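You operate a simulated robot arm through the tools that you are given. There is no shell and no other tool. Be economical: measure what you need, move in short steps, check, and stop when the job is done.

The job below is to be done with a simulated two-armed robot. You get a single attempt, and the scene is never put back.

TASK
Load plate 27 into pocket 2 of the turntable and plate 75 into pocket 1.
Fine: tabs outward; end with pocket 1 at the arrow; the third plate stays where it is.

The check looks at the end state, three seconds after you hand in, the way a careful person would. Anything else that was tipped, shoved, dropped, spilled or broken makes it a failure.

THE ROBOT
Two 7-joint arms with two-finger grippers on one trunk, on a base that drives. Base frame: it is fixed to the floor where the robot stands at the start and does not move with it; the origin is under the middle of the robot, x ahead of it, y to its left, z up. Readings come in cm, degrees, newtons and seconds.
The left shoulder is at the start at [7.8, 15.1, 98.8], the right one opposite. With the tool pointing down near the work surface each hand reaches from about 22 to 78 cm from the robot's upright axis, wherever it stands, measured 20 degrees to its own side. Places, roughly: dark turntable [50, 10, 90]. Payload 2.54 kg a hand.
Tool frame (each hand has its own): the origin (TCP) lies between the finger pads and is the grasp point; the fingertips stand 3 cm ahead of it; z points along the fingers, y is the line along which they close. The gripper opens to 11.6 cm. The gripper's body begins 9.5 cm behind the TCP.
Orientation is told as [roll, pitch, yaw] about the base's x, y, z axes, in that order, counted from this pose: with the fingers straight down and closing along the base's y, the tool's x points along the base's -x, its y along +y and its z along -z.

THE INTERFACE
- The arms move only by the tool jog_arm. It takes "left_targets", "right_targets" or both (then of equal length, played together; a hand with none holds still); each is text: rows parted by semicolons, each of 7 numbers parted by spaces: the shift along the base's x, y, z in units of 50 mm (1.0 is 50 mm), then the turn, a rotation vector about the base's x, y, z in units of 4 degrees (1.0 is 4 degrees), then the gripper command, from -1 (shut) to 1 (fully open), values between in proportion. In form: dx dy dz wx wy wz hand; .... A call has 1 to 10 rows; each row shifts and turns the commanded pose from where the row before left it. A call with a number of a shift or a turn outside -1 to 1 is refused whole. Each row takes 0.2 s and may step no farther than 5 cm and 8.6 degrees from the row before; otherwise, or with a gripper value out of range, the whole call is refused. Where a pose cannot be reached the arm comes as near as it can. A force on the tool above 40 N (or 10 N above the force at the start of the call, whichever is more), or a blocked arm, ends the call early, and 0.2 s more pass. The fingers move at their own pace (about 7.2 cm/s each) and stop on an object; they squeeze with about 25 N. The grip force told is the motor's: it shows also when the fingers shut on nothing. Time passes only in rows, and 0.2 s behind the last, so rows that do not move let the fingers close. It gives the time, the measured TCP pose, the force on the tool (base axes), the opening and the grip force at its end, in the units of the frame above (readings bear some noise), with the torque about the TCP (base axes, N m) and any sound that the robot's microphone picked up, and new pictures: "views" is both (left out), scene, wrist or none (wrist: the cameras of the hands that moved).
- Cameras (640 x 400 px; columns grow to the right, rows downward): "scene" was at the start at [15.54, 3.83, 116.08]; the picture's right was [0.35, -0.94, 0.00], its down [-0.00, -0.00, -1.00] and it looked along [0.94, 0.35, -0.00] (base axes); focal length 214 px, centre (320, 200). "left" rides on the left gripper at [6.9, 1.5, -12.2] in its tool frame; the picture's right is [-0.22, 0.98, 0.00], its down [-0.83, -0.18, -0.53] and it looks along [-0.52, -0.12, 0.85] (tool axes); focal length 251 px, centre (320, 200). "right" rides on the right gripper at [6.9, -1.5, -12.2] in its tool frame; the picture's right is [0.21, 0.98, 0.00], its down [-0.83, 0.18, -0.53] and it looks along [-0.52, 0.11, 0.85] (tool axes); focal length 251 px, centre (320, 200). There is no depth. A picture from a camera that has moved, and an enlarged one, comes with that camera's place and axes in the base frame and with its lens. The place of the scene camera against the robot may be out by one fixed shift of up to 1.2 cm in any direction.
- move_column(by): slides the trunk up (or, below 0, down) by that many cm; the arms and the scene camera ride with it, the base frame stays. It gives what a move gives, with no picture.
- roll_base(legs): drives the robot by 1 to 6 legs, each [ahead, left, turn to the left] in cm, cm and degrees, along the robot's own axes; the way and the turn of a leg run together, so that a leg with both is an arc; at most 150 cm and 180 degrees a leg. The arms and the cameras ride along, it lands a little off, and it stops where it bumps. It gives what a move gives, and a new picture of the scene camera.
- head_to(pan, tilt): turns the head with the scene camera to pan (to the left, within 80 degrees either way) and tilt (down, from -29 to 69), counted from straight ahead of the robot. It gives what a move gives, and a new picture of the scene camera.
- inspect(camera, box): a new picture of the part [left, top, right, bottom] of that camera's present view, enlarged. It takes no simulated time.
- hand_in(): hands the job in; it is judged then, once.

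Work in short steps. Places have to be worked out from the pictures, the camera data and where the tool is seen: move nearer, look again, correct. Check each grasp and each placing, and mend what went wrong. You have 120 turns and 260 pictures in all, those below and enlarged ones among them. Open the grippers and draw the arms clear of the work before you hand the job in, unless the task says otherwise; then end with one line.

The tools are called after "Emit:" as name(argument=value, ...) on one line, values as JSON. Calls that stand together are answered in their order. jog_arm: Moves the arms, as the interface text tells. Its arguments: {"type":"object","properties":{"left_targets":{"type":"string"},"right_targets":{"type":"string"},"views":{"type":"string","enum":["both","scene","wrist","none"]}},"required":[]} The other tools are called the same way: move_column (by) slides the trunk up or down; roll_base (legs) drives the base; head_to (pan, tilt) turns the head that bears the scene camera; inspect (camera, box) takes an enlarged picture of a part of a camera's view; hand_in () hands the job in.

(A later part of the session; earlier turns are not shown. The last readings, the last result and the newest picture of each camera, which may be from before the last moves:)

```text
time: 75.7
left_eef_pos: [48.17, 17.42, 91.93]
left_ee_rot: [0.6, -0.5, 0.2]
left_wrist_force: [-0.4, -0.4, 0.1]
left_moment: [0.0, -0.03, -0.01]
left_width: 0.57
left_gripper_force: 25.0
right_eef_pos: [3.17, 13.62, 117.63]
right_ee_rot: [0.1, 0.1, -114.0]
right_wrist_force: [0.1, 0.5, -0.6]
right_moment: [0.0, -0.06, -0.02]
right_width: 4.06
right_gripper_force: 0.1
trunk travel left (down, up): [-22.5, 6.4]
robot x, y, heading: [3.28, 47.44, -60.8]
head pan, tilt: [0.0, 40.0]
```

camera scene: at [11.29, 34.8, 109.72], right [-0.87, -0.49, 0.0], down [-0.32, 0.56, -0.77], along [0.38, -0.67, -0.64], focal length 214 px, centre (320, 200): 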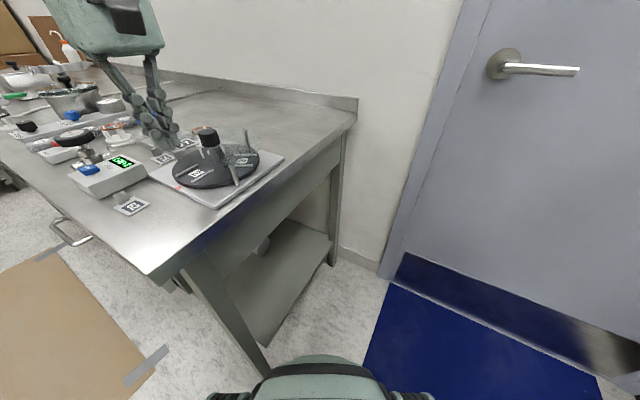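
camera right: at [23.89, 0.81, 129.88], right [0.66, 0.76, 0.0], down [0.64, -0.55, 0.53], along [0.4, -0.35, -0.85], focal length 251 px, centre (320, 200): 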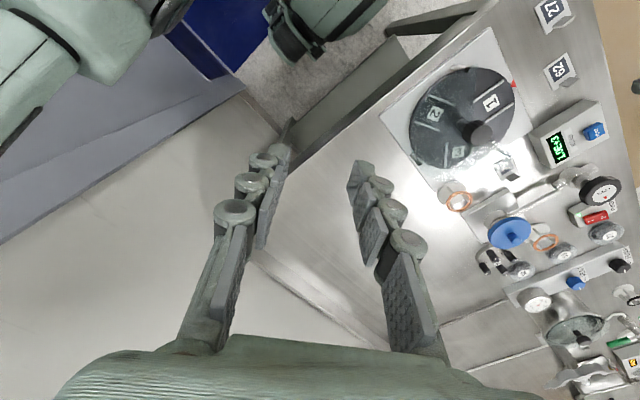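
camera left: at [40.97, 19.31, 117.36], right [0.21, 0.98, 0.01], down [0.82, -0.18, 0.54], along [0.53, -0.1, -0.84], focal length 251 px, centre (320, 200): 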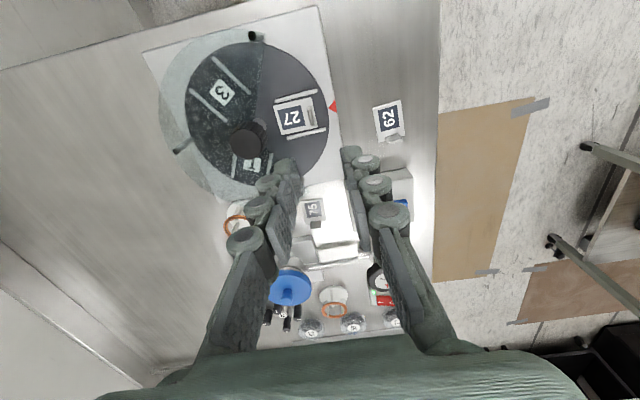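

Emit:
jog_arm(left_targets="0 0.045 0 0 0 0 -1; 0 0.045 0 0 0 0 -1; 0 0 0 0 0 0 -1; 0 0 0 0 0 0 -0.7; 0 0 0 0 0 0 -0.6; 0 0 0 0 0 0 -0.6; 0 0 0.2 0 0 0 -0.6; 0 0 0.6 0 0 0 -0.6; 0 0 0.8 0 0 0 -0.5; 0 0 1 0 0 0 -0.5", views="none")

Emit:
inspect(camera="left", box=[200, 60, 392, 180])

Emit:
inspect(camera="scene", box=[140, 130, 268, 210])

```text
time: 77.9
left_eef_pos: [48.5, 18.2, 104.81]
left_ee_rot: [0.7, -0.5, 0.1]
left_wrist_force: [0.3, 0.2, 0.3]
left_moment: [-0.01, -0.01, -0.04]
left_width: 2.92
left_gripper_force: 0.1
right_eef_pos: [3.04, 13.61, 117.53]
right_ee_rot: [-0.1, 0.0, -114.0]
right_wrist_force: [-0.4, 0.5, 0.2]
right_moment: [-0.01, 0.0, -0.01]
right_width: 4.06
right_gripper_force: 0.1
trunk travel left (down, up): [-22.5, 6.4]
robot x, y, heading: [3.61, 47.48, -60.7]
head pan, tilt: [0.0, 40.0]
```

```text
3.33 times, centred on (296, 120) of left
camera zoom: at [41.37, 19.6, 116.96], right [0.21, 0.98, 0.01], down [0.82, -0.18, 0.54], along [0.53, -0.1, -0.84], focal length 838 px, centre (400, 467)
```

zoom: 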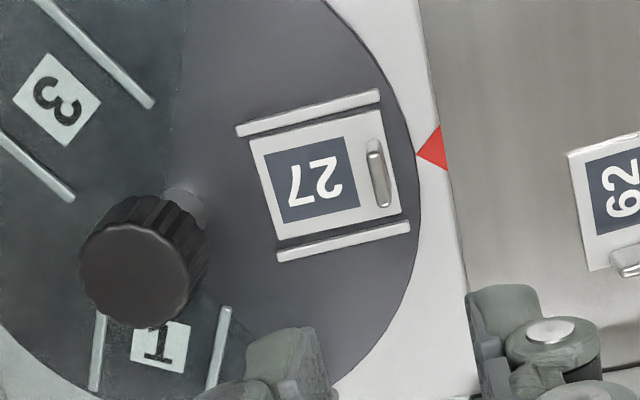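

```text
5.00 times, centred on (204, 170) of scene
camera zoom: at [11.25, 34.81, 109.72], right [-0.87, -0.49, 0.0], down [-0.31, 0.56, -0.77], along [0.38, -0.67, -0.64], focal length 1072 px, centre (900, 350)
```

zoom: 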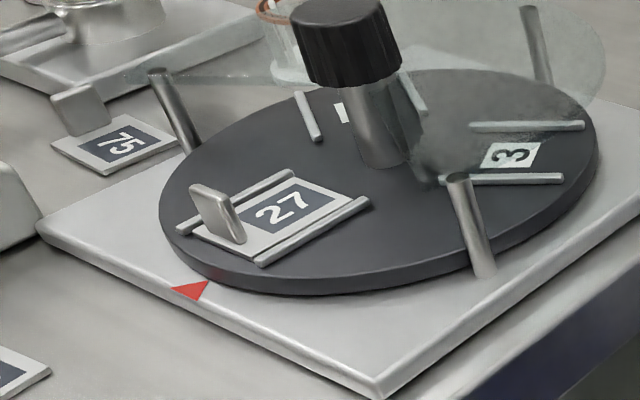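

Centred now. I wind the hand to yaw −94 above the knob for the return turn.

Emit:
jog_arm(left_targets="-0.01 -0.15 0 0 0 -1 0; -0.01 -0.15 0 0 0 -1 0; -0.01 -0.15 0 0 0 -1 0; -0.01 -0.15 0 0 0 -1 0; -0.01 -0.15 0 0 0 -1 0; -0.01 -0.15 0 0 0 -1 0; -0.01 -0.15 0 0 0 -1 0; -0.01 -0.15 0 0 0 -1 0; -0.01 -0.15 0 0 0 -1 0; -0.01 -0.13 0 0 0 -1 0", views="none")

Emit:
jog_arm(left_targets="0 0 0 0 0 -1 0; 0 0 0 0 0 -1 0; 0 0 0 0 0 -1 0; 0 0 0 0 0 -1 0; 0 0 0 0 0 -1 0; 0 0 0 0 0 -1 0; 0 0 0 0 0 -1 0; 0 0 0 0 0 -1 0; 0 0 0 0 0 -1 0; 0 0 0 0 0 -1 0", views="none")

Emit:
jog_arm(left_targets="0 0 0 0 0 -1 0; 0 0 0 0 0 -1 0; 0 0 0 0 0 -1 0; 0 0 0 0 0 -0.5 0; 0 0 0 0 0 0 0", views="wrist")

```text
time: 80.1
left_eef_pos: [47.7, 10.41, 104.88]
left_ee_rot: [0.6, -0.6, -39.9]
left_wrist_force: [0.0, -0.5, -0.3]
left_moment: [-0.01, 0.0, -0.02]
left_width: 5.8
left_gripper_force: 0.0
right_eef_pos: [3.2, 13.52, 117.64]
right_ee_rot: [0.0, 0.0, -114.0]
right_wrist_force: [-0.7, 0.3, 0.8]
right_moment: [0.03, -0.01, -0.04]
right_width: 4.03
right_gripper_force: 0.1
trunk travel left (down, up): [-22.5, 6.4]
robot x, y, heading: [3.4, 47.49, -60.8]
head pan, tilt: [0.0, 40.0]
```

```text
time: 82.3
left_eef_pos: [47.62, 10.43, 104.91]
left_ee_rot: [0.6, -0.6, -79.9]
left_wrist_force: [-0.9, 0.3, 0.6]
left_moment: [-0.02, -0.01, -0.01]
left_width: 5.81
left_gripper_force: 0.0
right_eef_pos: [3.28, 13.61, 117.68]
right_ee_rot: [0.0, -0.2, -114.0]
right_wrist_force: [0.0, -0.7, -0.5]
right_moment: [0.03, 0.01, -0.01]
right_width: 4.03
right_gripper_force: 0.0
trunk travel left (down, up): [-22.5, 6.4]
robot x, y, heading: [3.54, 47.59, -61.0]
head pan, tilt: [0.0, 40.0]
```

```text
time: 83.5
left_eef_pos: [47.67, 10.46, 104.87]
left_ee_rot: [0.5, -0.6, -93.8]
left_wrist_force: [0.3, -0.3, 1.1]
left_moment: [0.01, 0.0, 0.01]
left_width: 5.8
left_gripper_force: 0.0
right_eef_pos: [3.12, 13.55, 117.64]
right_ee_rot: [-0.1, -0.1, -113.9]
right_wrist_force: [0.1, 0.0, 0.2]
right_moment: [-0.02, 0.0, 0.01]
right_width: 4.06
right_gripper_force: 0.0
trunk travel left (down, up): [-22.5, 6.4]
robot x, y, heading: [3.73, 47.7, -60.5]
head pan, tilt: [0.0, 40.0]
camera left: at [49.44, 17.39, 116.97], right [0.96, -0.28, 0.01], down [-0.24, -0.81, 0.54], along [-0.14, -0.52, -0.84], focal length 251 px, centre (320, 200)
```

left: 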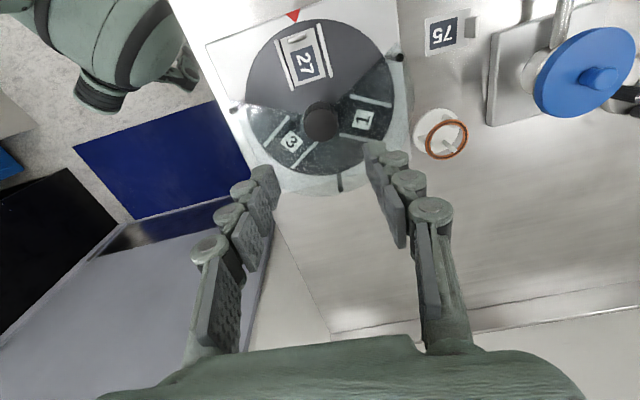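

I centre on the knob (48.0, 10.85), descend to z 95 and grip.

Emit:
jog_arm(left_targets="0.066 0.074 -0.6 0 0 0 0; 0 0 -0.6 0 0 0 0; 0 0 -0.5 0 0 0 0; 0 0 -0.26 0 0 0 0; 0 0 0 0 0 0 0; 0 0 0 0 0 0 -1; 0 0 0 0 0 0 -1; 0 0 0 0 0 0 -1", views="none")

Emit:
jog_arm(left_targets="0 0 0 0 0 1 -1; 0 0 0 0 0 1 -1; 0 0 0 0 0 1 -1; 0 0 0 0 0 1 -1; 0 0 0 0 0 1 -1; 0 0 0 0 0 1 -1; 0 0 0 0 0 1 -1; 0 0 0 0 0 1 -1; 0 0 0 0 0 1 -1; 0 0 0 0 0 1 -1", views="wrist")

```text
time: 85.3
left_eef_pos: [47.95, 10.74, 95.08]
left_ee_rot: [0.8, -0.6, -93.7]
left_wrist_force: [8.1, -1.6, 1.2]
left_moment: [-0.03, -0.38, -0.02]
left_width: 3.3
left_gripper_force: 45.0
right_eef_pos: [3.3, 13.52, 117.71]
right_ee_rot: [-0.1, 0.0, -114.1]
right_wrist_force: [0.8, -0.6, 0.6]
right_moment: [0.04, 0.03, 0.03]
right_width: 4.05
right_gripper_force: 0.0
trunk travel left (down, up): [-22.5, 6.4]
robot x, y, heading: [3.4, 47.38, -60.7]
head pan, tilt: [0.0, 40.0]
```

```text
time: 87.5
left_eef_pos: [48.01, 10.82, 94.97]
left_ee_rot: [0.6, -0.5, -53.7]
left_wrist_force: [3.3, -7.0, -2.2]
left_moment: [-0.92, -0.5, -0.03]
left_width: 3.28
left_gripper_force: 44.6
right_eef_pos: [3.32, 13.61, 117.64]
right_ee_rot: [-0.1, 0.0, -114.0]
right_wrist_force: [0.4, -0.3, 1.2]
right_moment: [0.0, -0.02, -0.02]
right_width: 4.06
right_gripper_force: 0.0
trunk travel left (down, up): [-22.5, 6.4]
robot x, y, heading: [3.61, 47.21, -60.5]
head pan, tilt: [0.0, 40.0]
camera left: at [44.91, 17.25, 107.19], right [0.91, 0.41, 0.01], down [0.34, -0.77, 0.54], along [0.23, -0.49, -0.84], focal length 251 px, centre (320, 200)
```

left: 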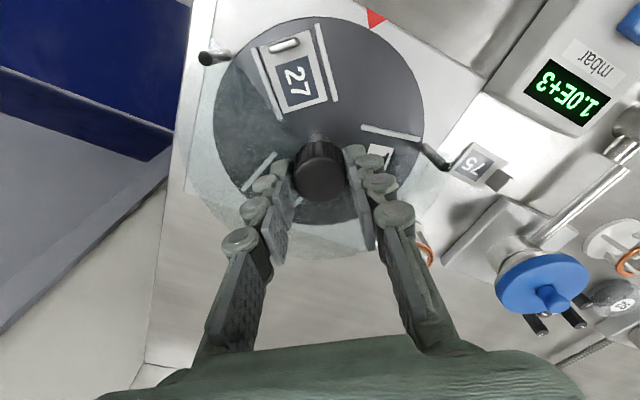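

The plate is passing under the cover with no extra force. I continue 40°.

Emit:
jog_arm(left_targets="0 0 0 0 0 1 -1; 0 0 0 0 0 1 -1; 0 0 0 0 0 1 -1; 0 0 0 0 0 1 -1; 0 0 0 0 0 1 -1; 0 0 0 0 0 1 -1; 0 0 0 0 0 1 -1; 0 0 0 0 0 1 -1; 0 0 0 0 0 1 -1; 0 0 0 0 0 1 -1", views="wrist")

Emit:
jog_arm(left_targets="0 0 0 0 0 1 -1; 0 0 0 0 0 1 -1; 0 0 0 0 0 1 -1; 0 0 0 0 0 1 -1; 0 0 0 0 0 0 -1", views="wrist")

```text
time: 89.7
left_eef_pos: [48.08, 10.74, 94.94]
left_ee_rot: [0.5, -0.5, -13.7]
left_wrist_force: [7.1, -7.3, 9.2]
left_moment: [-0.11, 0.22, -0.03]
left_width: 3.32
left_gripper_force: 45.0
right_eef_pos: [3.22, 13.5, 117.67]
right_ee_rot: [-0.1, 0.0, -113.9]
right_wrist_force: [-0.2, -0.2, -0.3]
right_moment: [-0.03, 0.04, 0.04]
right_width: 4.04
right_gripper_force: 0.1
trunk travel left (down, up): [-22.5, 6.4]
robot x, y, heading: [3.6, 47.62, -60.7]
head pan, tilt: [0.0, 40.0]
camera left: at [41.47, 13.84, 107.16], right [0.44, 0.9, 0.01], down [0.75, -0.38, 0.54], along [0.49, -0.23, -0.84], focal length 251 px, centre (320, 200)
```

left: 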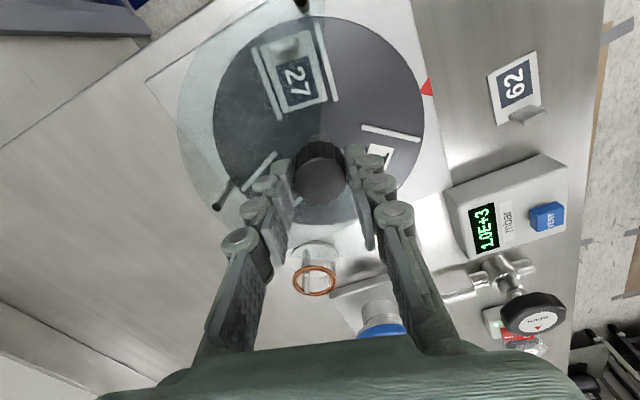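

```text
time: 90.9
left_eef_pos: [48.03, 10.68, 95.1]
left_ee_rot: [0.5, -0.8, 2.3]
left_wrist_force: [14.4, -11.0, 13.7]
left_moment: [-0.4, -0.53, 0.01]
left_width: 3.32
left_gripper_force: 45.2
right_eef_pos: [3.21, 13.48, 117.66]
right_ee_rot: [-0.2, 0.0, -114.0]
right_wrist_force: [0.6, 0.7, -0.6]
right_moment: [0.02, 0.02, 0.0]
right_width: 4.05
right_gripper_force: 0.0
trunk travel left (down, up): [-22.5, 6.4]
robot x, y, heading: [3.29, 47.51, -60.7]
head pan, tilt: [0.0, 40.0]
camera left: at [40.88, 11.95, 107.15], right [0.18, 0.98, 0.01], down [0.83, -0.15, 0.54], along [0.54, -0.09, -0.84], focal length 251 px, centre (320, 200)
```

left: 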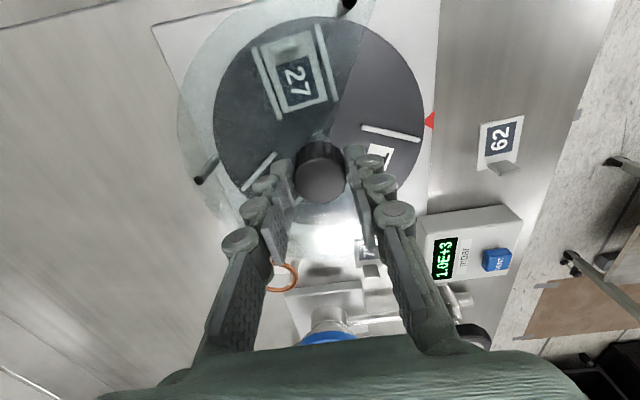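

96° done; I release, wind back 32°, look, and regrip for the rest.

Emit:
jog_arm(left_targets="0 0 0 0 0 0 0; 0 0 0 0 0 0 0; 0 0 0 0 0 -1 0; 0 0 0 0 0 -1 0; 0 0 0 0 0 -1 0; 0 0 0 0 0 -1 0; 0 0 0 0 0 -1 0; 0 0 0 0 0 -1 0; 0 0 0 0 0 -1 0; 0 0 0 0 0 -1 0", views="none")

Emit:
inspect(camera="left", box=[200, 0, 456, 160])

```text
time: 93.1
left_eef_pos: [47.93, 10.83, 95.06]
left_ee_rot: [0.6, -0.5, -29.9]
left_wrist_force: [0.3, -0.1, 0.5]
left_moment: [0.02, -0.02, 0.0]
left_width: 5.8
left_gripper_force: 0.1
right_eef_pos: [3.16, 13.52, 117.59]
right_ee_rot: [-0.1, 0.1, -113.9]
right_wrist_force: [0.4, -0.3, 1.1]
right_moment: [0.02, 0.01, -0.03]
right_width: 4.06
right_gripper_force: 0.1
trunk travel left (down, up): [-22.5, 6.4]
robot x, y, heading: [3.21, 47.45, -60.7]
head pan, tilt: [0.0, 40.0]
```

```text
2.50 times, centred on (328, 80) of left
camera zoom: at [42.46, 15.49, 107.14], right [0.67, 0.74, 0.01], down [0.62, -0.57, 0.54], along [0.41, -0.36, -0.84], focal length 629 px, centre (300, 500)
```

zoom: 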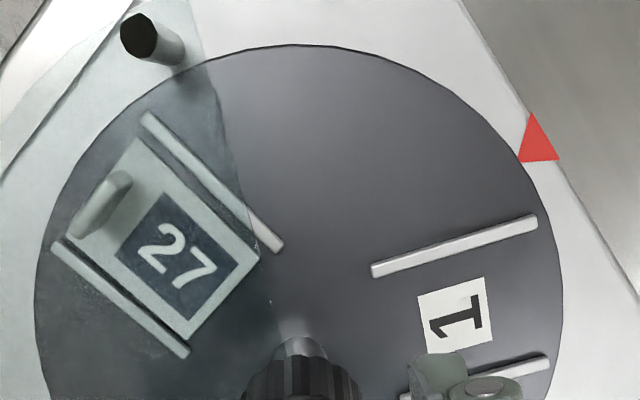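

Pocket 1's axis is ≈25.5° short. I grip and turn +25.5°, then release and inspect.

Emit:
jog_arm(left_targets="0.01 0 0 0 0 0 -1; 0 0 0 0 0 0 -1; 0 0 0 0 0 0 -1; 0 0 0 0 0 0.91 -1; 0 0 0 0 0 0.91 -1; 0 0 0 0 0 0.91 -1; 0 0 0 0 0 0.91 -1; 0 0 0 0 0 0.91 -1; 0 0 0 0 0 0.91 -1; 0 0 0 0 0 0.91 -1", views="none")

Emit:
jog_arm(left_targets="0 0 0 0 0 0 -1; 0 0 0 0 0 0 0; 0 0 0 0 0 0 0; 0 0 0.4 0 0 0 0; 0 0 0.8 0 0 0 0; 0 0 0.8 0 0 0 0; 0 0 0 0 0 0 0", views="wrist")

Emit:
inspect(camera="left", box=[200, 30, 456, 190])

Emit:
inspect(camera="scene", box=[140, 120, 300, 220])

```text
time: 95.3
left_eef_pos: [48.03, 10.86, 95.07]
left_ee_rot: [0.7, -0.6, -4.4]
left_wrist_force: [-4.3, -8.5, -12.8]
left_moment: [-0.58, -0.58, 0.01]
left_width: 3.31
left_gripper_force: 44.9
right_eef_pos: [3.23, 13.48, 117.58]
right_ee_rot: [-0.1, 0.0, -114.1]
right_wrist_force: [-0.4, 0.7, 1.0]
right_moment: [0.0, -0.04, -0.04]
right_width: 4.07
right_gripper_force: 0.0
trunk travel left (down, up): [-22.5, 6.4]
robot x, y, heading: [3.34, 47.77, -60.7]
head pan, tilt: [0.0, 40.0]
```

```text
time: 96.9
left_eef_pos: [48.26, 10.84, 105.03]
left_ee_rot: [0.6, -0.4, -4.3]
left_wrist_force: [-0.3, -1.0, -0.8]
left_moment: [-0.03, -0.01, -0.02]
left_width: 5.82
left_gripper_force: 0.1
right_eef_pos: [3.15, 13.5, 117.62]
right_ee_rot: [-0.1, 0.1, -114.0]
right_wrist_force: [-0.3, 0.0, 0.2]
right_moment: [0.0, 0.01, 0.03]
right_width: 4.05
right_gripper_force: 0.1
trunk travel left (down, up): [-22.5, 6.4]
robot x, y, heading: [3.85, 47.37, -60.6]
head pan, tilt: [0.0, 40.0]
camera left: at [41.25, 12.8, 117.2], right [0.29, 0.96, 0.01], down [0.8, -0.25, 0.54], along [0.52, -0.14, -0.84], focal length 251 px, centre (320, 200)
```

left: 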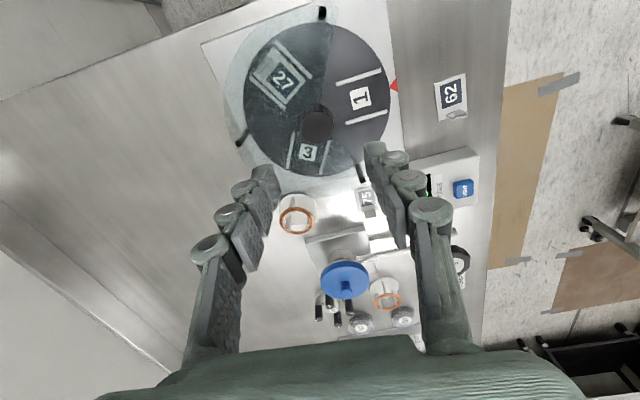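

```text
2.50 times, centred on (328, 110) of left
camera zoom: at [41.25, 12.8, 117.2], right [0.29, 0.96, 0.01], down [0.8, -0.25, 0.54], along [0.52, -0.14, -0.84], focal length 629 px, centre (300, 425)
```

zoom: 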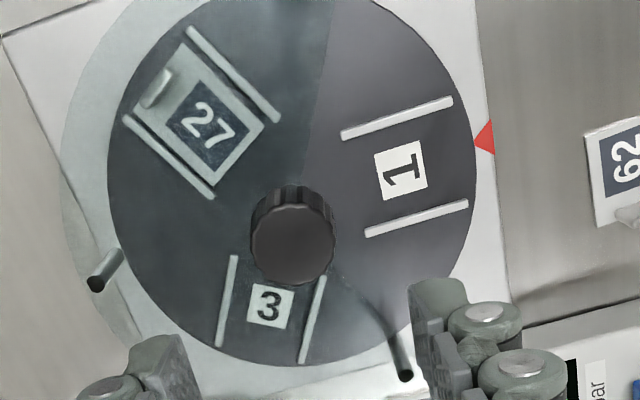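

```text
4.00 times, centred on (220, 170) of scene
camera zoom: at [11.29, 34.8, 109.72], right [-0.87, -0.49, 0.0], down [-0.32, 0.56, -0.77], along [0.38, -0.67, -0.64], focal length 858 px, centre (720, 320)
```

zoom: 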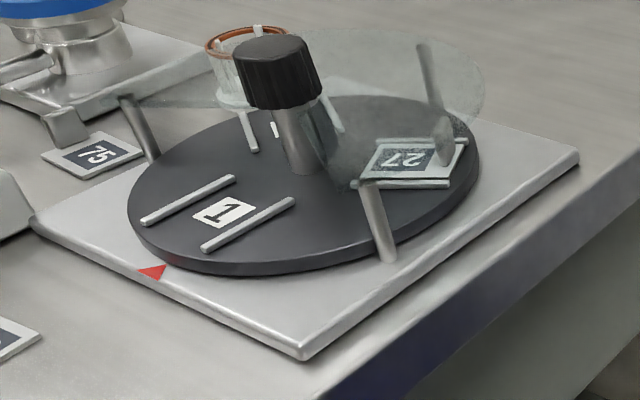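

Pocket 1 is at the arrow (within about 1°) and plate 27 sits undisturbed under the cover. Next, over to plate 75 at about (64, 14), winding the yaw to −90.

Emit:
jog_arm(left_targets="0.14 0.03 0 0 0 -1 -0.5; 0.14 0.03 0 0 0 -1 -0.5; 0.14 0.03 0 0 0 -1 -0.5; 0.14 0.03 0 0 0 -1 -0.5; 0.14 0.03 0 0 0 -1 -0.5; 0.14 0.03 0 0 0 -1 -0.5; 0.14 0.03 0 0 0 -1 -0.5; 0.14 0.03 0 0 0 -1 -0.5; 0.14 0.03 0 0 0 -1 -0.5; 0.14 0.03 0 0 0 -1 -0.5", views="none")

Emit:
jog_arm(left_targets="0.14 0.03 0 0 0 -1 -0.5; 0.14 0.03 0 0 0 -1 -0.5; 0.14 0.03 0 0 0 -1 -0.5; 0.14 0.03 0 0 0 -1 -0.5; 0.14 0.03 0 0 0 -1 -0.5; 0.14 0.03 0 0 0 -1 -0.5; 0.14 0.03 0 0 0 -1 -0.5; 0.14 0.03 0 0 0 -1 -0.5; 0.14 0.03 0 0 0 -1 -0.5; 0.14 0.03 0 0 0 -1 -0.5", views="wrist")

Emit:
inspect(camera="left", box=[220, 60, 412, 180])

```text
time: 99.1
left_eef_pos: [54.95, 12.22, 105.03]
left_ee_rot: [0.5, -0.6, -44.4]
left_wrist_force: [-0.3, 0.6, 0.6]
left_moment: [-0.01, -0.04, 0.0]
left_width: 2.9
left_gripper_force: 0.0
right_eef_pos: [3.13, 13.61, 117.63]
right_ee_rot: [0.0, -0.1, -114.0]
right_wrist_force: [0.3, -0.2, 0.1]
right_moment: [0.02, 0.02, -0.01]
right_width: 4.05
right_gripper_force: 0.0
trunk travel left (down, up): [-22.5, 6.4]
robot x, y, heading: [3.33, 47.37, -60.5]
head pan, tilt: [0.0, 40.0]
```

```text
time: 101.3
left_eef_pos: [59.11, 14.16, 103.99]
left_ee_rot: [0.8, -0.7, -84.1]
left_wrist_force: [1.1, -0.4, 0.0]
left_moment: [0.01, -0.03, 0.03]
left_width: 2.89
left_gripper_force: 0.1
left hand out of reach, approached as far as the arm can: row 9, 10
right_eef_pos: [3.12, 13.63, 117.6]
right_ee_rot: [0.0, 0.0, -114.1]
right_wrist_force: [-0.1, -0.7, 0.1]
right_moment: [0.05, 0.0, -0.01]
right_width: 4.08
right_gripper_force: 0.0
trunk travel left (down, up): [-22.5, 6.4]
robot x, y, heading: [3.49, 47.72, -60.5]
head pan, tilt: [0.0, 40.0]
camera left: at [59.56, 21.32, 116.01], right [0.99, -0.11, 0.01], down [-0.1, -0.83, 0.54], along [-0.05, -0.54, -0.84], focal length 251 px, centre (320, 200)
```

left: 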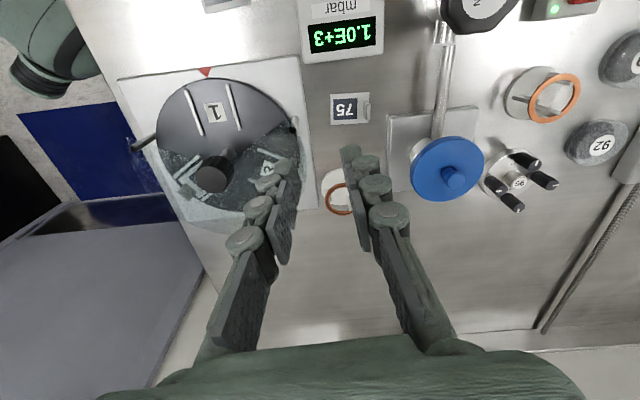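

```text
3.33 times, centred on (316, 120) of left
camera zoom: at [59.56, 21.32, 116.01], right [0.99, -0.11, 0.01], down [-0.1, -0.83, 0.54], along [-0.05, -0.54, -0.84], focal length 838 px, centre (333, 467)
```

zoom: 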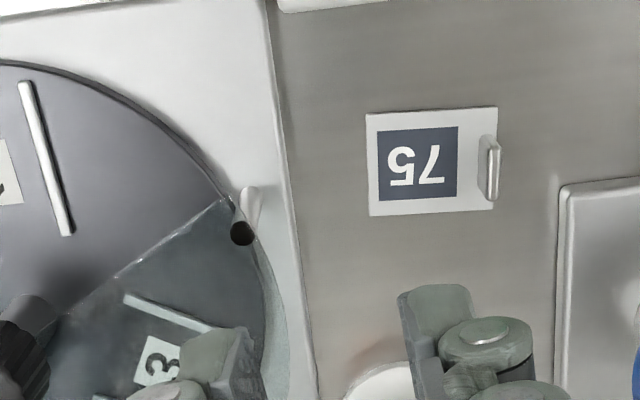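

Plate 75: centre (62.5, 14.05), axis −3.6°, tab at about (64.35, 14.0), so a yaw of ≈−93.5. At this height the arm is at its reach; lower should help, so I descend to z 97 and then move out.

Emit:
jog_arm(left_targets="0 0 -0.5 0 0 0 -0.5; 0 0 -0.5 0 0 0 -0.5; 0 0 -0.4 0 0 0 -0.5; 0.2 0 0 0 0 0 -0.5; 0.2 0 0 0 0 0 -0.5; 0.2 0 0 0 0 0 -0.5; 0.2 0 0 0 0 -0.5 -0.5; 0.2 0 0 0 0 -0.5 -0.5; 0 0 0 0 0 -0.5 -0.5; 0 0 0 0 0 -0.5 -0.5", views="none")

```text
time: 103.5
left_eef_pos: [56.47, 15.58, 96.31]
left_ee_rot: [0.6, -0.6, -92.3]
left_wrist_force: [-0.1, -0.9, 0.1]
left_moment: [-0.01, 0.01, -0.03]
left_width: 2.91
left_gripper_force: 0.0
left hand out of reach, approached as far as the arm can: row 5, 6, 7, 8, 9, 10
right_eef_pos: [3.16, 13.57, 117.66]
right_ee_rot: [0.0, -0.1, -114.0]
right_wrist_force: [-0.2, 1.1, -0.3]
right_moment: [0.04, -0.04, -0.02]
right_width: 4.07
right_gripper_force: 0.0
trunk travel left (down, up): [-22.5, 6.4]
robot x, y, heading: [3.51, 47.66, -60.8]
head pan, tilt: [0.0, 40.0]
```

The yaw limit follows the shoulder-to-hand direction, so I need the shoulder farther out in +y and +x. I lift the hand and re-park the robot at about (8.7, 59.5), heading −70, which keeps the base clear of the bench leg.

Emit:
jog_arm(left_targets="0 0 0.5 0 0 0.5 -0.5; 0 0 0.5 0 0 0.5 -0.5; 0 0 0.5 0 0 0.5 -0.5; 0 0 0.3 0 0 0.5 -0.5", views="none")

Emit:
roll_base(legs=[[-8, 0, 0], [0, 0, -9], [-1.4, 10.2, 0]])

```text
time: 104.5
left_eef_pos: [56.23, 15.59, 105.3]
left_ee_rot: [0.6, -0.6, -84.2]
left_wrist_force: [-0.3, 0.6, -0.3]
left_moment: [0.02, 0.0, -0.02]
left_width: 2.93
left_gripper_force: 0.1
right_eef_pos: [3.23, 13.57, 117.66]
right_ee_rot: [0.0, 0.0, -114.0]
right_wrist_force: [-0.7, 0.5, -0.5]
right_moment: [-0.02, -0.03, -0.02]
right_width: 4.04
right_gripper_force: 0.0
trunk travel left (down, up): [-22.5, 6.4]
robot x, y, heading: [3.68, 47.62, -60.9]
head pan, tilt: [0.0, 40.0]
```

```text
time: 107.5
left_eef_pos: [55.44, 19.26, 105.33]
left_ee_rot: [0.6, -0.6, -93.7]
left_wrist_force: [0.1, 1.1, -0.5]
left_moment: [-0.02, 0.03, 0.0]
left_width: 2.93
left_gripper_force: 0.1
right_eef_pos: [2.68, 25.91, 117.74]
right_ee_rot: [0.1, 0.0, -123.4]
right_wrist_force: [0.2, 0.1, -0.4]
right_moment: [-0.02, 0.03, -0.02]
right_width: 4.08
right_gripper_force: 0.1
trunk travel left (down, up): [-22.5, 6.4]
robot x, y, heading: [8.8, 59.07, -70.1]
head pan, tilt: [0.0, 40.0]
camera scene: at [14.04, 45.61, 109.72], right [-0.94, -0.34, 0.0], down [-0.22, 0.6, -0.77], along [0.26, -0.72, -0.64], focal length 214 px, centre (320, 200)
```

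scene: 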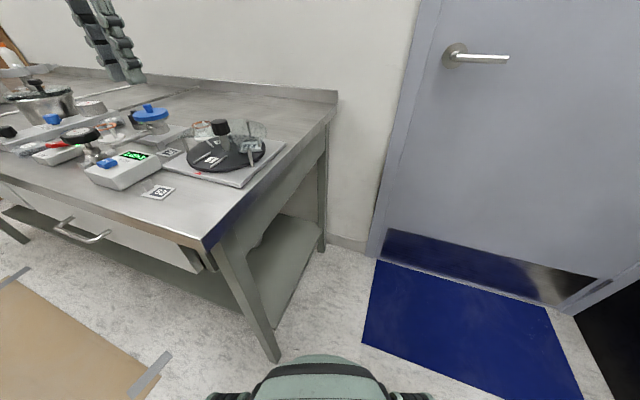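

Landed as planned; yaw is already −93.7. I move above plate 75's tab.

Emit:
jog_arm(left_targets="0.3 -0.17 0 0 0 0 -0.5; 0.3 -0.17 0 0 0 0 -0.5; 0.3 -0.17 0 0 0 0 -0.5; 0.3 -0.17 0 0 0 0 -0.5; 0.3 -0.17 0 0 0 0 -0.5; 0.28 -0.18 0 0 0 0 -0.5; 0 0 -0.4 0 0 0 -0.5; 0 0 -0.4 0 0 0 -0.5; 0 0 -0.4 0 0 0 -0.5; 0 0 -0.4 0 0 0 -0.5", views="none")

Emit:
inspect(camera="left", box=[220, 60, 412, 180])

Emit:
inspect(camera="scene", box=[80, 90, 240, 190])

```text
time: 109.7
left_eef_pos: [57.96, 16.6, 94.64]
left_ee_rot: [0.7, -0.6, -93.6]
left_wrist_force: [-0.3, -0.2, -0.1]
left_moment: [0.02, 0.01, 0.0]
left_width: 2.89
left_gripper_force: 0.0
left hand out of reach, approached as far as the arm can: row 2, 3, 4, 5, 6
right_eef_pos: [2.61, 25.92, 117.76]
right_ee_rot: [0.0, 0.0, -123.4]
right_wrist_force: [0.2, -0.1, -0.3]
right_moment: [-0.03, 0.0, 0.02]
right_width: 4.04
right_gripper_force: 0.0
trunk travel left (down, up): [-22.5, 6.4]
robot x, y, heading: [8.22, 59.87, -70.1]
head pan, tilt: [0.0, 40.0]
```

```text
3.33 times, centred on (316, 120) of left
camera zoom: at [59.66, 23.47, 106.71], right [0.96, -0.28, 0.01], down [-0.24, -0.81, 0.54], along [-0.14, -0.52, -0.84], focal length 838 px, centre (333, 467)
```

zoom: 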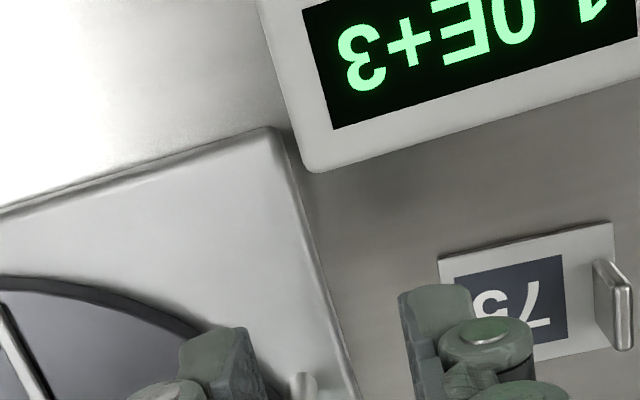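

```text
4.00 times, centred on (160, 140) of scene
camera zoom: at [14.02, 45.59, 109.72], right [-0.94, -0.34, 0.0], down [-0.22, 0.6, -0.77], along [0.26, -0.72, -0.64], focal length 858 px, centre (960, 440)
```

zoom: 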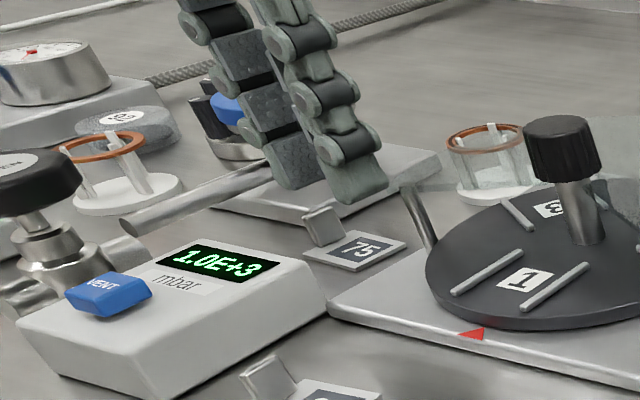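

Still yaw-limited at that distance. I raise the hand and re-park at about (22, 65), heading −88, facing the bench's side, where the shoulder is closer to plate 75.

Emit:
jog_arm(left_targets="0 0 0.8 0 0 0 -0.5; 0 0 0.8 0 0 0 -0.5; 0 0 0.6 0 0 0 -0.5; -0.2 0.2 0 0 0 0 -0.5; -0.2 0.2 0 0 0 0 -0.5; -0.2 0.2 0 0 0 0 -0.5", views="none")

Emit:
roll_base(legs=[[-2, 14.4, 0], [0, 0, -18]])

```text
time: 111.1
left_eef_pos: [54.1, 19.83, 105.29]
left_ee_rot: [0.6, -0.6, -93.7]
left_wrist_force: [-0.3, -0.4, 0.4]
left_moment: [-0.01, 0.03, -0.03]
left_width: 2.91
left_gripper_force: 0.1
left hand out of reach, approached as far as the arm can: row 3
right_eef_pos: [2.62, 25.97, 117.67]
right_ee_rot: [0.0, 0.1, -123.4]
right_wrist_force: [-0.7, 0.3, 0.4]
right_moment: [0.0, 0.0, -0.02]
right_width: 4.05
right_gripper_force: 0.0
trunk travel left (down, up): [-22.5, 6.4]
robot x, y, heading: [8.68, 59.27, -70.1]
head pan, tilt: [0.0, 40.0]
```

```text
time: 114.1
left_eef_pos: [51.93, 14.31, 105.13]
left_ee_rot: [0.6, -0.6, -111.9]
left_wrist_force: [0.3, -0.8, -0.3]
left_moment: [0.0, 0.01, 0.0]
left_width: 2.92
left_gripper_force: 0.1
right_eef_pos: [5.07, 36.08, 117.68]
right_ee_rot: [0.0, 0.0, -141.6]
right_wrist_force: [0.1, -0.5, 0.0]
right_moment: [0.01, 0.0, -0.01]
right_width: 4.04
right_gripper_force: 0.0
trunk travel left (down, up): [-22.5, 6.4]
robot x, y, heading: [21.24, 66.18, -88.4]
head pan, tilt: [0.0, 40.0]
camera scene: at [21.81, 51.38, 109.72], right [-1.0, -0.03, 0.0], down [-0.02, 0.64, -0.77], along [0.02, -0.77, -0.64], focal length 214 px, centre (320, 200)
```

scene: 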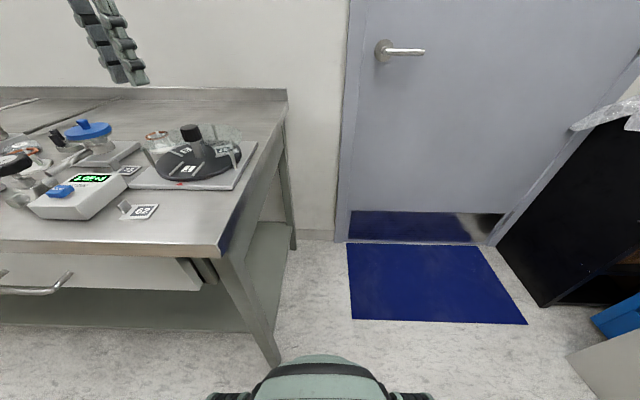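

Now, turn yaw to −93.5 and move above the tab, staying high.

Emit:
jog_arm(left_targets="0 0 0 0 0 0.9 -0.5; 0 0 0 0 0 0.9 -0.5; 0.3 0 0 0 0 0.9 -0.5; 0.3 0 0 0 0 0.9 -0.5; 0.3 0 0 0 0 1 -0.5; 0.4 0 0 0 0 0 -0.5; 0.4 0 0 0 0 0 -0.5; 0.4 0 0 0 0 0 -0.5; 0.37 -0.06 0 0 0 0 -0.5", views="none")

Emit:
inspect(camera="left", box=[220, 60, 412, 180])

```text
time: 116.1
left_eef_pos: [64.44, 13.88, 105.31]
left_ee_rot: [0.6, -0.6, -93.5]
left_wrist_force: [0.1, -0.4, 0.0]
left_moment: [0.02, 0.04, 0.0]
left_width: 2.88
left_gripper_force: 0.0
right_eef_pos: [5.12, 36.06, 117.67]
right_ee_rot: [-0.1, 0.1, -141.5]
right_wrist_force: [-0.3, 0.4, -1.0]
right_moment: [0.0, 0.02, -0.02]
right_width: 4.05
right_gripper_force: 0.1
trunk travel left (down, up): [-22.5, 6.4]
robot x, y, heading: [21.18, 66.0, -88.4]
head pan, tilt: [0.0, 40.0]
```

```text
3.33 times, centred on (316, 120) of left
camera zoom: at [66.08, 20.82, 117.3], right [0.96, -0.27, 0.01], down [-0.24, -0.81, 0.54], along [-0.14, -0.52, -0.84], focal length 838 px, centre (333, 467)
```

zoom: 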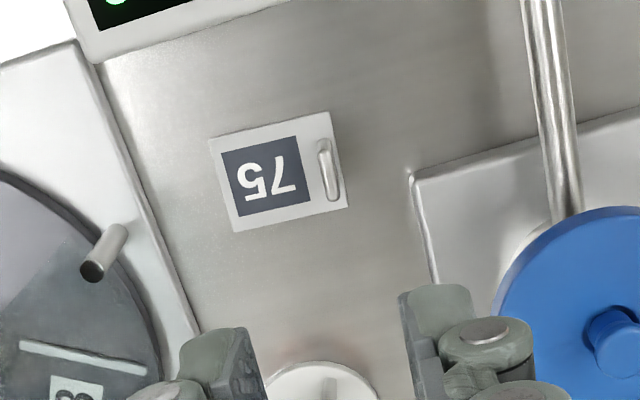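

Reached. Tab at ≈(64.35, 14.1). I descend to z 91.4 and check.

Emit:
jog_arm(left_targets="-0.02 0.04 -0.6 0 0 0 -0.5; 0 0 -0.6 0 0 0 -0.5; 0 0 -0.6 0 0 0 -0.5; 0 0 -0.6 0 0 0 -0.5; 0 0 -0.38 0 0 0 -0.5; 0 0 0 0 0 0 -0.5", views="none")

Emit:
inspect(camera="left", box=[220, 70, 412, 190])

Emit:
inspect(camera="scene", box=[60, 110, 220, 210])

```text
time: 117.5
left_eef_pos: [64.29, 13.87, 91.5]
left_ee_rot: [0.6, -0.6, -93.5]
left_wrist_force: [0.6, 0.7, 0.2]
left_moment: [-0.01, 0.07, 0.0]
left_width: 2.9
left_gripper_force: 0.1
right_eef_pos: [5.03, 36.05, 117.74]
right_ee_rot: [0.0, -0.1, -141.7]
right_wrist_force: [-0.7, -0.1, 0.2]
right_moment: [-0.01, -0.01, -0.03]
right_width: 4.06
right_gripper_force: 0.1
trunk travel left (down, up): [-22.5, 6.4]
robot x, y, heading: [20.68, 65.94, -88.1]
head pan, tilt: [0.0, 40.0]
```

```text
3.33 times, centred on (316, 130) of left
camera zoom: at [65.95, 20.86, 103.56], right [0.96, -0.27, 0.01], down [-0.24, -0.81, 0.54], along [-0.14, -0.52, -0.84], focal length 838 px, centre (333, 433)
```

zoom: 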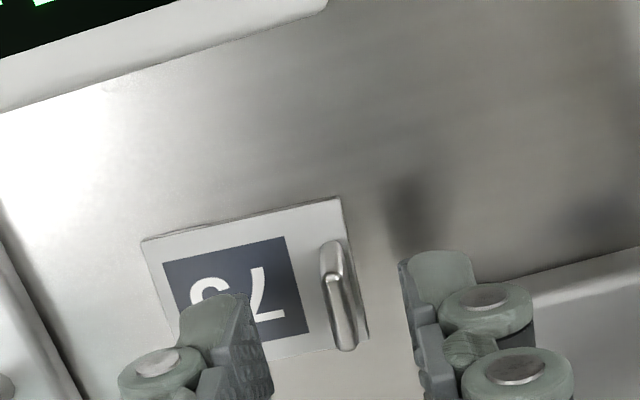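

```text
4.00 times, centred on (140, 160) of scene
camera zoom: at [21.82, 51.39, 109.72], right [-1.0, -0.03, 0.0], down [-0.02, 0.64, -0.77], along [0.02, -0.77, -0.64], focal length 858 px, centre (1040, 360)
```

zoom: 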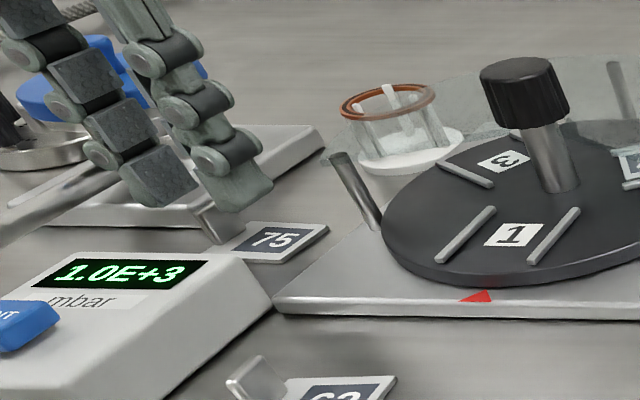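

Aligned well. I descend to 89.6 and close.

Emit:
jog_arm(left_targets="0.02 0.03 -0.2 0 0 0 -0.5; 0 0 -0.18 0 0 0 -0.5; 0 0 0 0 0 0 -0.5; 0 0 0 0 0 0 -1; 0 0 0 0 0 0 -1; 0 0 0 0 0 0 -1", views="none")

Emit:
inspect(camera="left", box=[220, 70, 412, 190])

```text
time: 118.9
left_eef_pos: [64.43, 14.05, 89.55]
left_ee_rot: [0.6, -0.6, -93.6]
left_wrist_force: [0.7, 0.3, 0.3]
left_moment: [-0.02, 0.05, -0.02]
left_width: 0.61
left_gripper_force: 25.4
right_eef_pos: [5.13, 36.15, 117.72]
right_ee_rot: [0.0, 0.0, -141.6]
right_wrist_force: [-0.5, -0.2, 0.3]
right_moment: [0.01, -0.04, 0.01]
right_width: 4.06
right_gripper_force: 0.1
trunk travel left (down, up): [-22.5, 6.4]
robot x, y, heading: [20.98, 66.07, -88.4]
head pan, tilt: [0.0, 40.0]
```

```text
3.33 times, centred on (316, 130) of left
camera zoom: at [66.11, 21.02, 101.7], right [0.96, -0.27, 0.01], down [-0.24, -0.81, 0.54], along [-0.14, -0.52, -0.84], focal length 838 px, centre (333, 433)
```

zoom: 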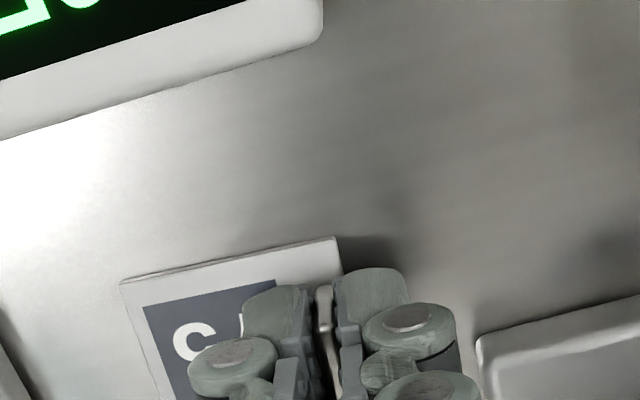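

Gripped (0.61). I lift straight up.

Emit:
jog_arm(left_targets="0 0 0.1 0 0 0 -1; 0 0 0.3 0 0 0 -1; 0 0 0.6 0 0 0 -1; 0 0 0.8 0 0 0 -1; 0 0 0.8 0 0 0.6 -1; 0 0.02 0.2 0 0 1 -1; -0.1 0.02 0 0 0 1 -1; -0.1 0.03 0 0 0 1 -1; -0.1 0.03 0 0 0 1 -1; -0.1 0.03 0 0 0 1 -1", views="wrist")

```text
time: 121.1
left_eef_pos: [62.49, 14.98, 103.45]
left_ee_rot: [0.6, -0.7, -71.0]
left_wrist_force: [-0.3, 0.6, -0.8]
left_moment: [0.01, -0.01, 0.02]
left_width: 0.6
left_gripper_force: 24.8
right_eef_pos: [5.07, 36.15, 117.71]
right_ee_rot: [0.1, 0.0, -141.6]
right_wrist_force: [-0.9, -0.9, -0.4]
right_moment: [0.04, 0.0, -0.02]
right_width: 4.07
right_gripper_force: 0.1
trunk travel left (down, up): [-22.5, 6.4]
robot x, y, heading: [20.75, 66.18, -88.2]
head pan, tilt: [0.0, 40.0]
camera left: at [61.36, 22.09, 115.55], right [0.99, 0.12, 0.01], down [0.09, -0.84, 0.54], along [0.07, -0.54, -0.84], focal length 251 px, centre (320, 200)
```

left: 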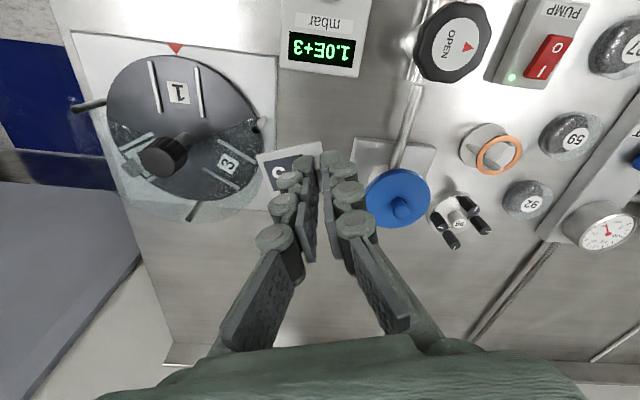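

Emit:
jog_arm(left_targets="-0.15 0.03 0 0 0 1 -1; -0.15 0.03 0 0 0 1 -1; -0.15 0.03 0 0 0 1 -1; -0.15 0.03 0 0 0 1 -1; -0.15 0.03 0 0 0 1 -1; -0.15 0.03 0 0 0 1 -1; -0.15 0.03 0 0 0 1 -1; -0.15 0.03 0 0 0 1 -1; -0.15 0.03 0 0 0 1 -1; -0.15 0.03 0 0 0 1 -1", views="none")

Emit:
jog_arm(left_targets="-0.17 0.03 0 0 0 1 -1; -0.17 0.03 0 0 0 1 -1; -0.17 0.03 0 0 0 1 -1; -0.17 0.03 0 0 0 1 -1; -0.17 0.03 0 0 0 1 -1; -0.17 0.03 0 0 0 1 -1; -0.17 0.03 0 0 0 1 -1; -0.17 0.04 0 0 0 0.75 -1", views="wrist")

```text
time: 123.3
left_eef_pos: [54.82, 16.39, 103.52]
left_ee_rot: [0.6, -0.6, -30.9]
left_wrist_force: [0.2, 0.3, -0.6]
left_moment: [0.02, -0.01, 0.01]
left_width: 0.6
left_gripper_force: 24.9
right_eef_pos: [5.03, 36.11, 117.54]
right_ee_rot: [0.0, 0.0, -141.6]
right_wrist_force: [-0.3, 0.2, 0.4]
right_moment: [-0.01, -0.01, 0.01]
right_width: 4.07
right_gripper_force: 0.1
trunk travel left (down, up): [-22.5, 6.4]
robot x, y, heading: [20.7, 66.4, -88.3]
head pan, tilt: [0.0, 40.0]
```

```text
time: 125.1
left_eef_pos: [47.94, 17.55, 103.39]
left_ee_rot: [0.7, -0.6, 0.0]
left_wrist_force: [-0.2, 0.0, -0.2]
left_moment: [0.01, 0.01, 0.0]
left_width: 0.61
left_gripper_force: 25.3
right_eef_pos: [5.12, 36.19, 117.72]
right_ee_rot: [0.0, 0.1, -141.6]
right_wrist_force: [-0.4, 0.6, 0.2]
right_moment: [0.02, -0.03, 0.01]
right_width: 4.06
right_gripper_force: 0.1
trunk travel left (down, up): [-22.5, 6.4]
robot x, y, heading: [21.07, 65.98, -88.1]
head pan, tilt: [0.0, 40.0]
camera left: at [40.94, 19.02, 115.54], right [0.21, 0.98, 0.01], down [0.82, -0.19, 0.54], along [0.53, -0.1, -0.84], focal length 251 px, centre (320, 200)
```

left: 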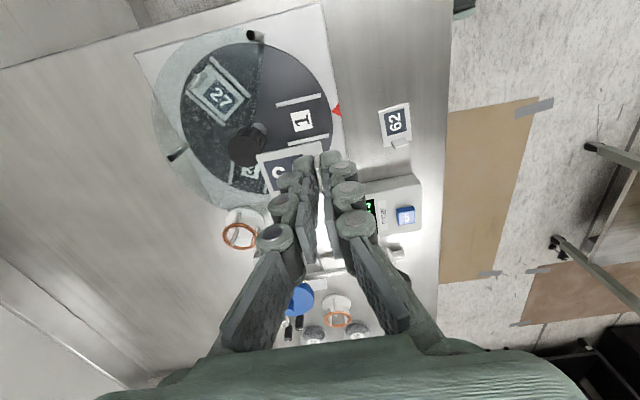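

Yaw 0 reached. I lower to z ≈94.5 with y ≈18.05 and compare with the rails.

Emit:
jog_arm(left_targets="0.03 0.1 -0.6 0 0 0 -1; 0 0 -0.6 0 0 0 -1; 0 0 -0.6 0 0 0 -1; 0 0 0 0 0 0 -1", views="none")

Emit:
inspect(camera="left", box=[200, 60, 392, 180])

Emit:
inspect(camera="scene", box=[110, 110, 270, 210])

```text
time: 126.1
left_eef_pos: [48.32, 18.24, 94.34]
left_ee_rot: [0.6, -0.7, -0.1]
left_wrist_force: [-0.4, -0.6, -1.2]
left_moment: [0.06, 0.03, 0.0]
left_width: 0.62
left_gripper_force: 25.0
right_eef_pos: [5.03, 36.1, 117.61]
right_ee_rot: [0.0, -0.1, -141.5]
right_wrist_force: [-0.1, -0.5, -0.9]
right_moment: [0.02, 0.03, 0.01]
right_width: 4.06
right_gripper_force: 0.0
trunk travel left (down, up): [-22.5, 6.4]
robot x, y, heading: [21.17, 66.38, -88.2]
head pan, tilt: [0.0, 40.0]
```

```text
3.33 times, centred on (296, 120) of left
camera zoom: at [41.18, 19.78, 106.52], right [0.22, 0.98, 0.01], down [0.82, -0.19, 0.54], along [0.53, -0.11, -0.84], focal length 838 px, centre (400, 467)
```

zoom: 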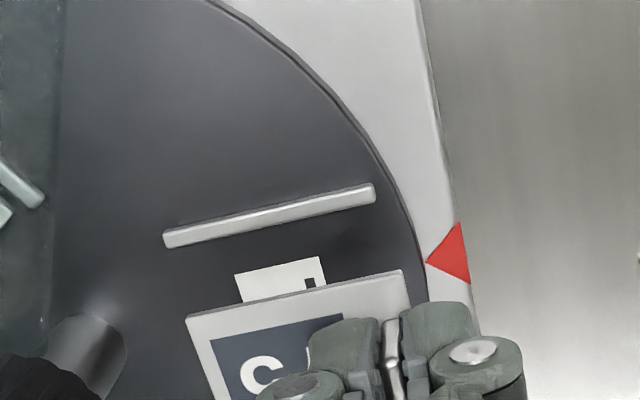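

```text
4.00 times, centred on (190, 160) of scene
camera zoom: at [21.82, 51.39, 109.72], right [-1.0, -0.03, 0.0], down [-0.02, 0.64, -0.77], along [0.02, -0.77, -0.64], focal length 858 px, centre (840, 360)
```

zoom: 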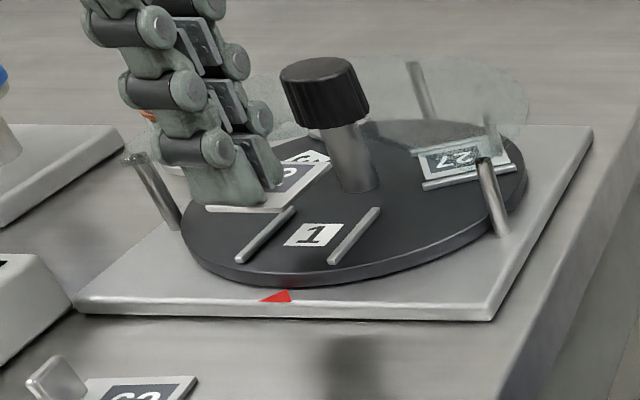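

The tile needs −0.38 cm in x and about −0.22 in y. I correct it, lower to 92, and check.

Emit:
jog_arm(left_targets="-0.076 -0.044 0 0 0 -0.15 -1; 0 0 -0.25 0 0 0 -1; 0 0 -0.22 0 0 0 -1; 0 0 0 0 0 0 -1", views="none")

Emit:
inspect(camera="left", box=[200, 60, 392, 180])

Emit:
inspect(camera="scene", box=[130, 130, 258, 210])

```text
time: 127.1
left_eef_pos: [47.91, 18.01, 92.0]
left_ee_rot: [0.7, -0.6, -0.7]
left_wrist_force: [-0.4, -0.2, 0.1]
left_moment: [0.04, 0.04, 0.01]
left_width: 0.6
left_gripper_force: 25.1
right_eef_pos: [5.0, 36.21, 117.7]
right_ee_rot: [-0.1, 0.0, -141.5]
right_wrist_force: [-0.5, 0.8, -0.6]
right_moment: [-0.02, 0.04, 0.0]
right_width: 4.05
right_gripper_force: 0.0
trunk travel left (down, up): [-22.5, 6.4]
robot x, y, heading: [20.96, 65.67, -88.2]
head pan, tilt: [0.0, 40.0]
```

```text
3.33 times, centred on (296, 120) of left
camera zoom: at [40.81, 19.44, 104.23], right [0.23, 0.97, 0.01], down [0.82, -0.2, 0.54], along [0.53, -0.11, -0.84], focal length 838 px, centre (400, 467)
```

zoom: 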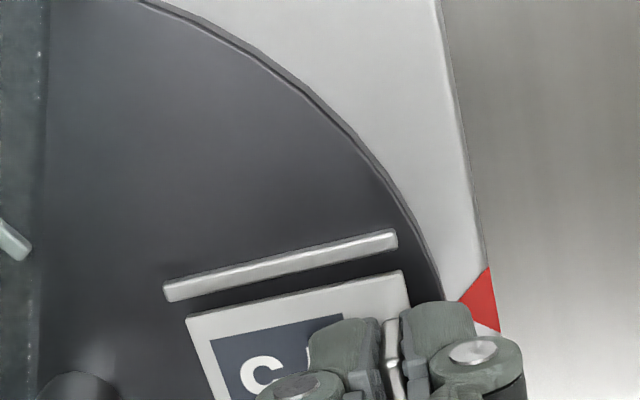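

```text
5.00 times, centred on (194, 170) of scene
camera zoom: at [21.83, 51.38, 109.72], right [-1.0, -0.03, 0.0], down [-0.02, 0.64, -0.77], along [0.02, -0.77, -0.64], focal length 1072 px, centre (950, 350)
```

zoom: 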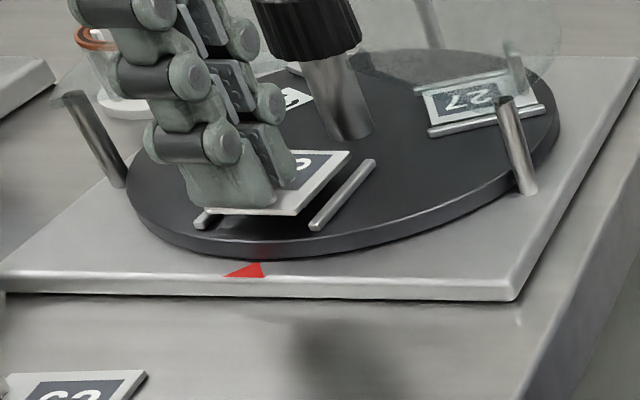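

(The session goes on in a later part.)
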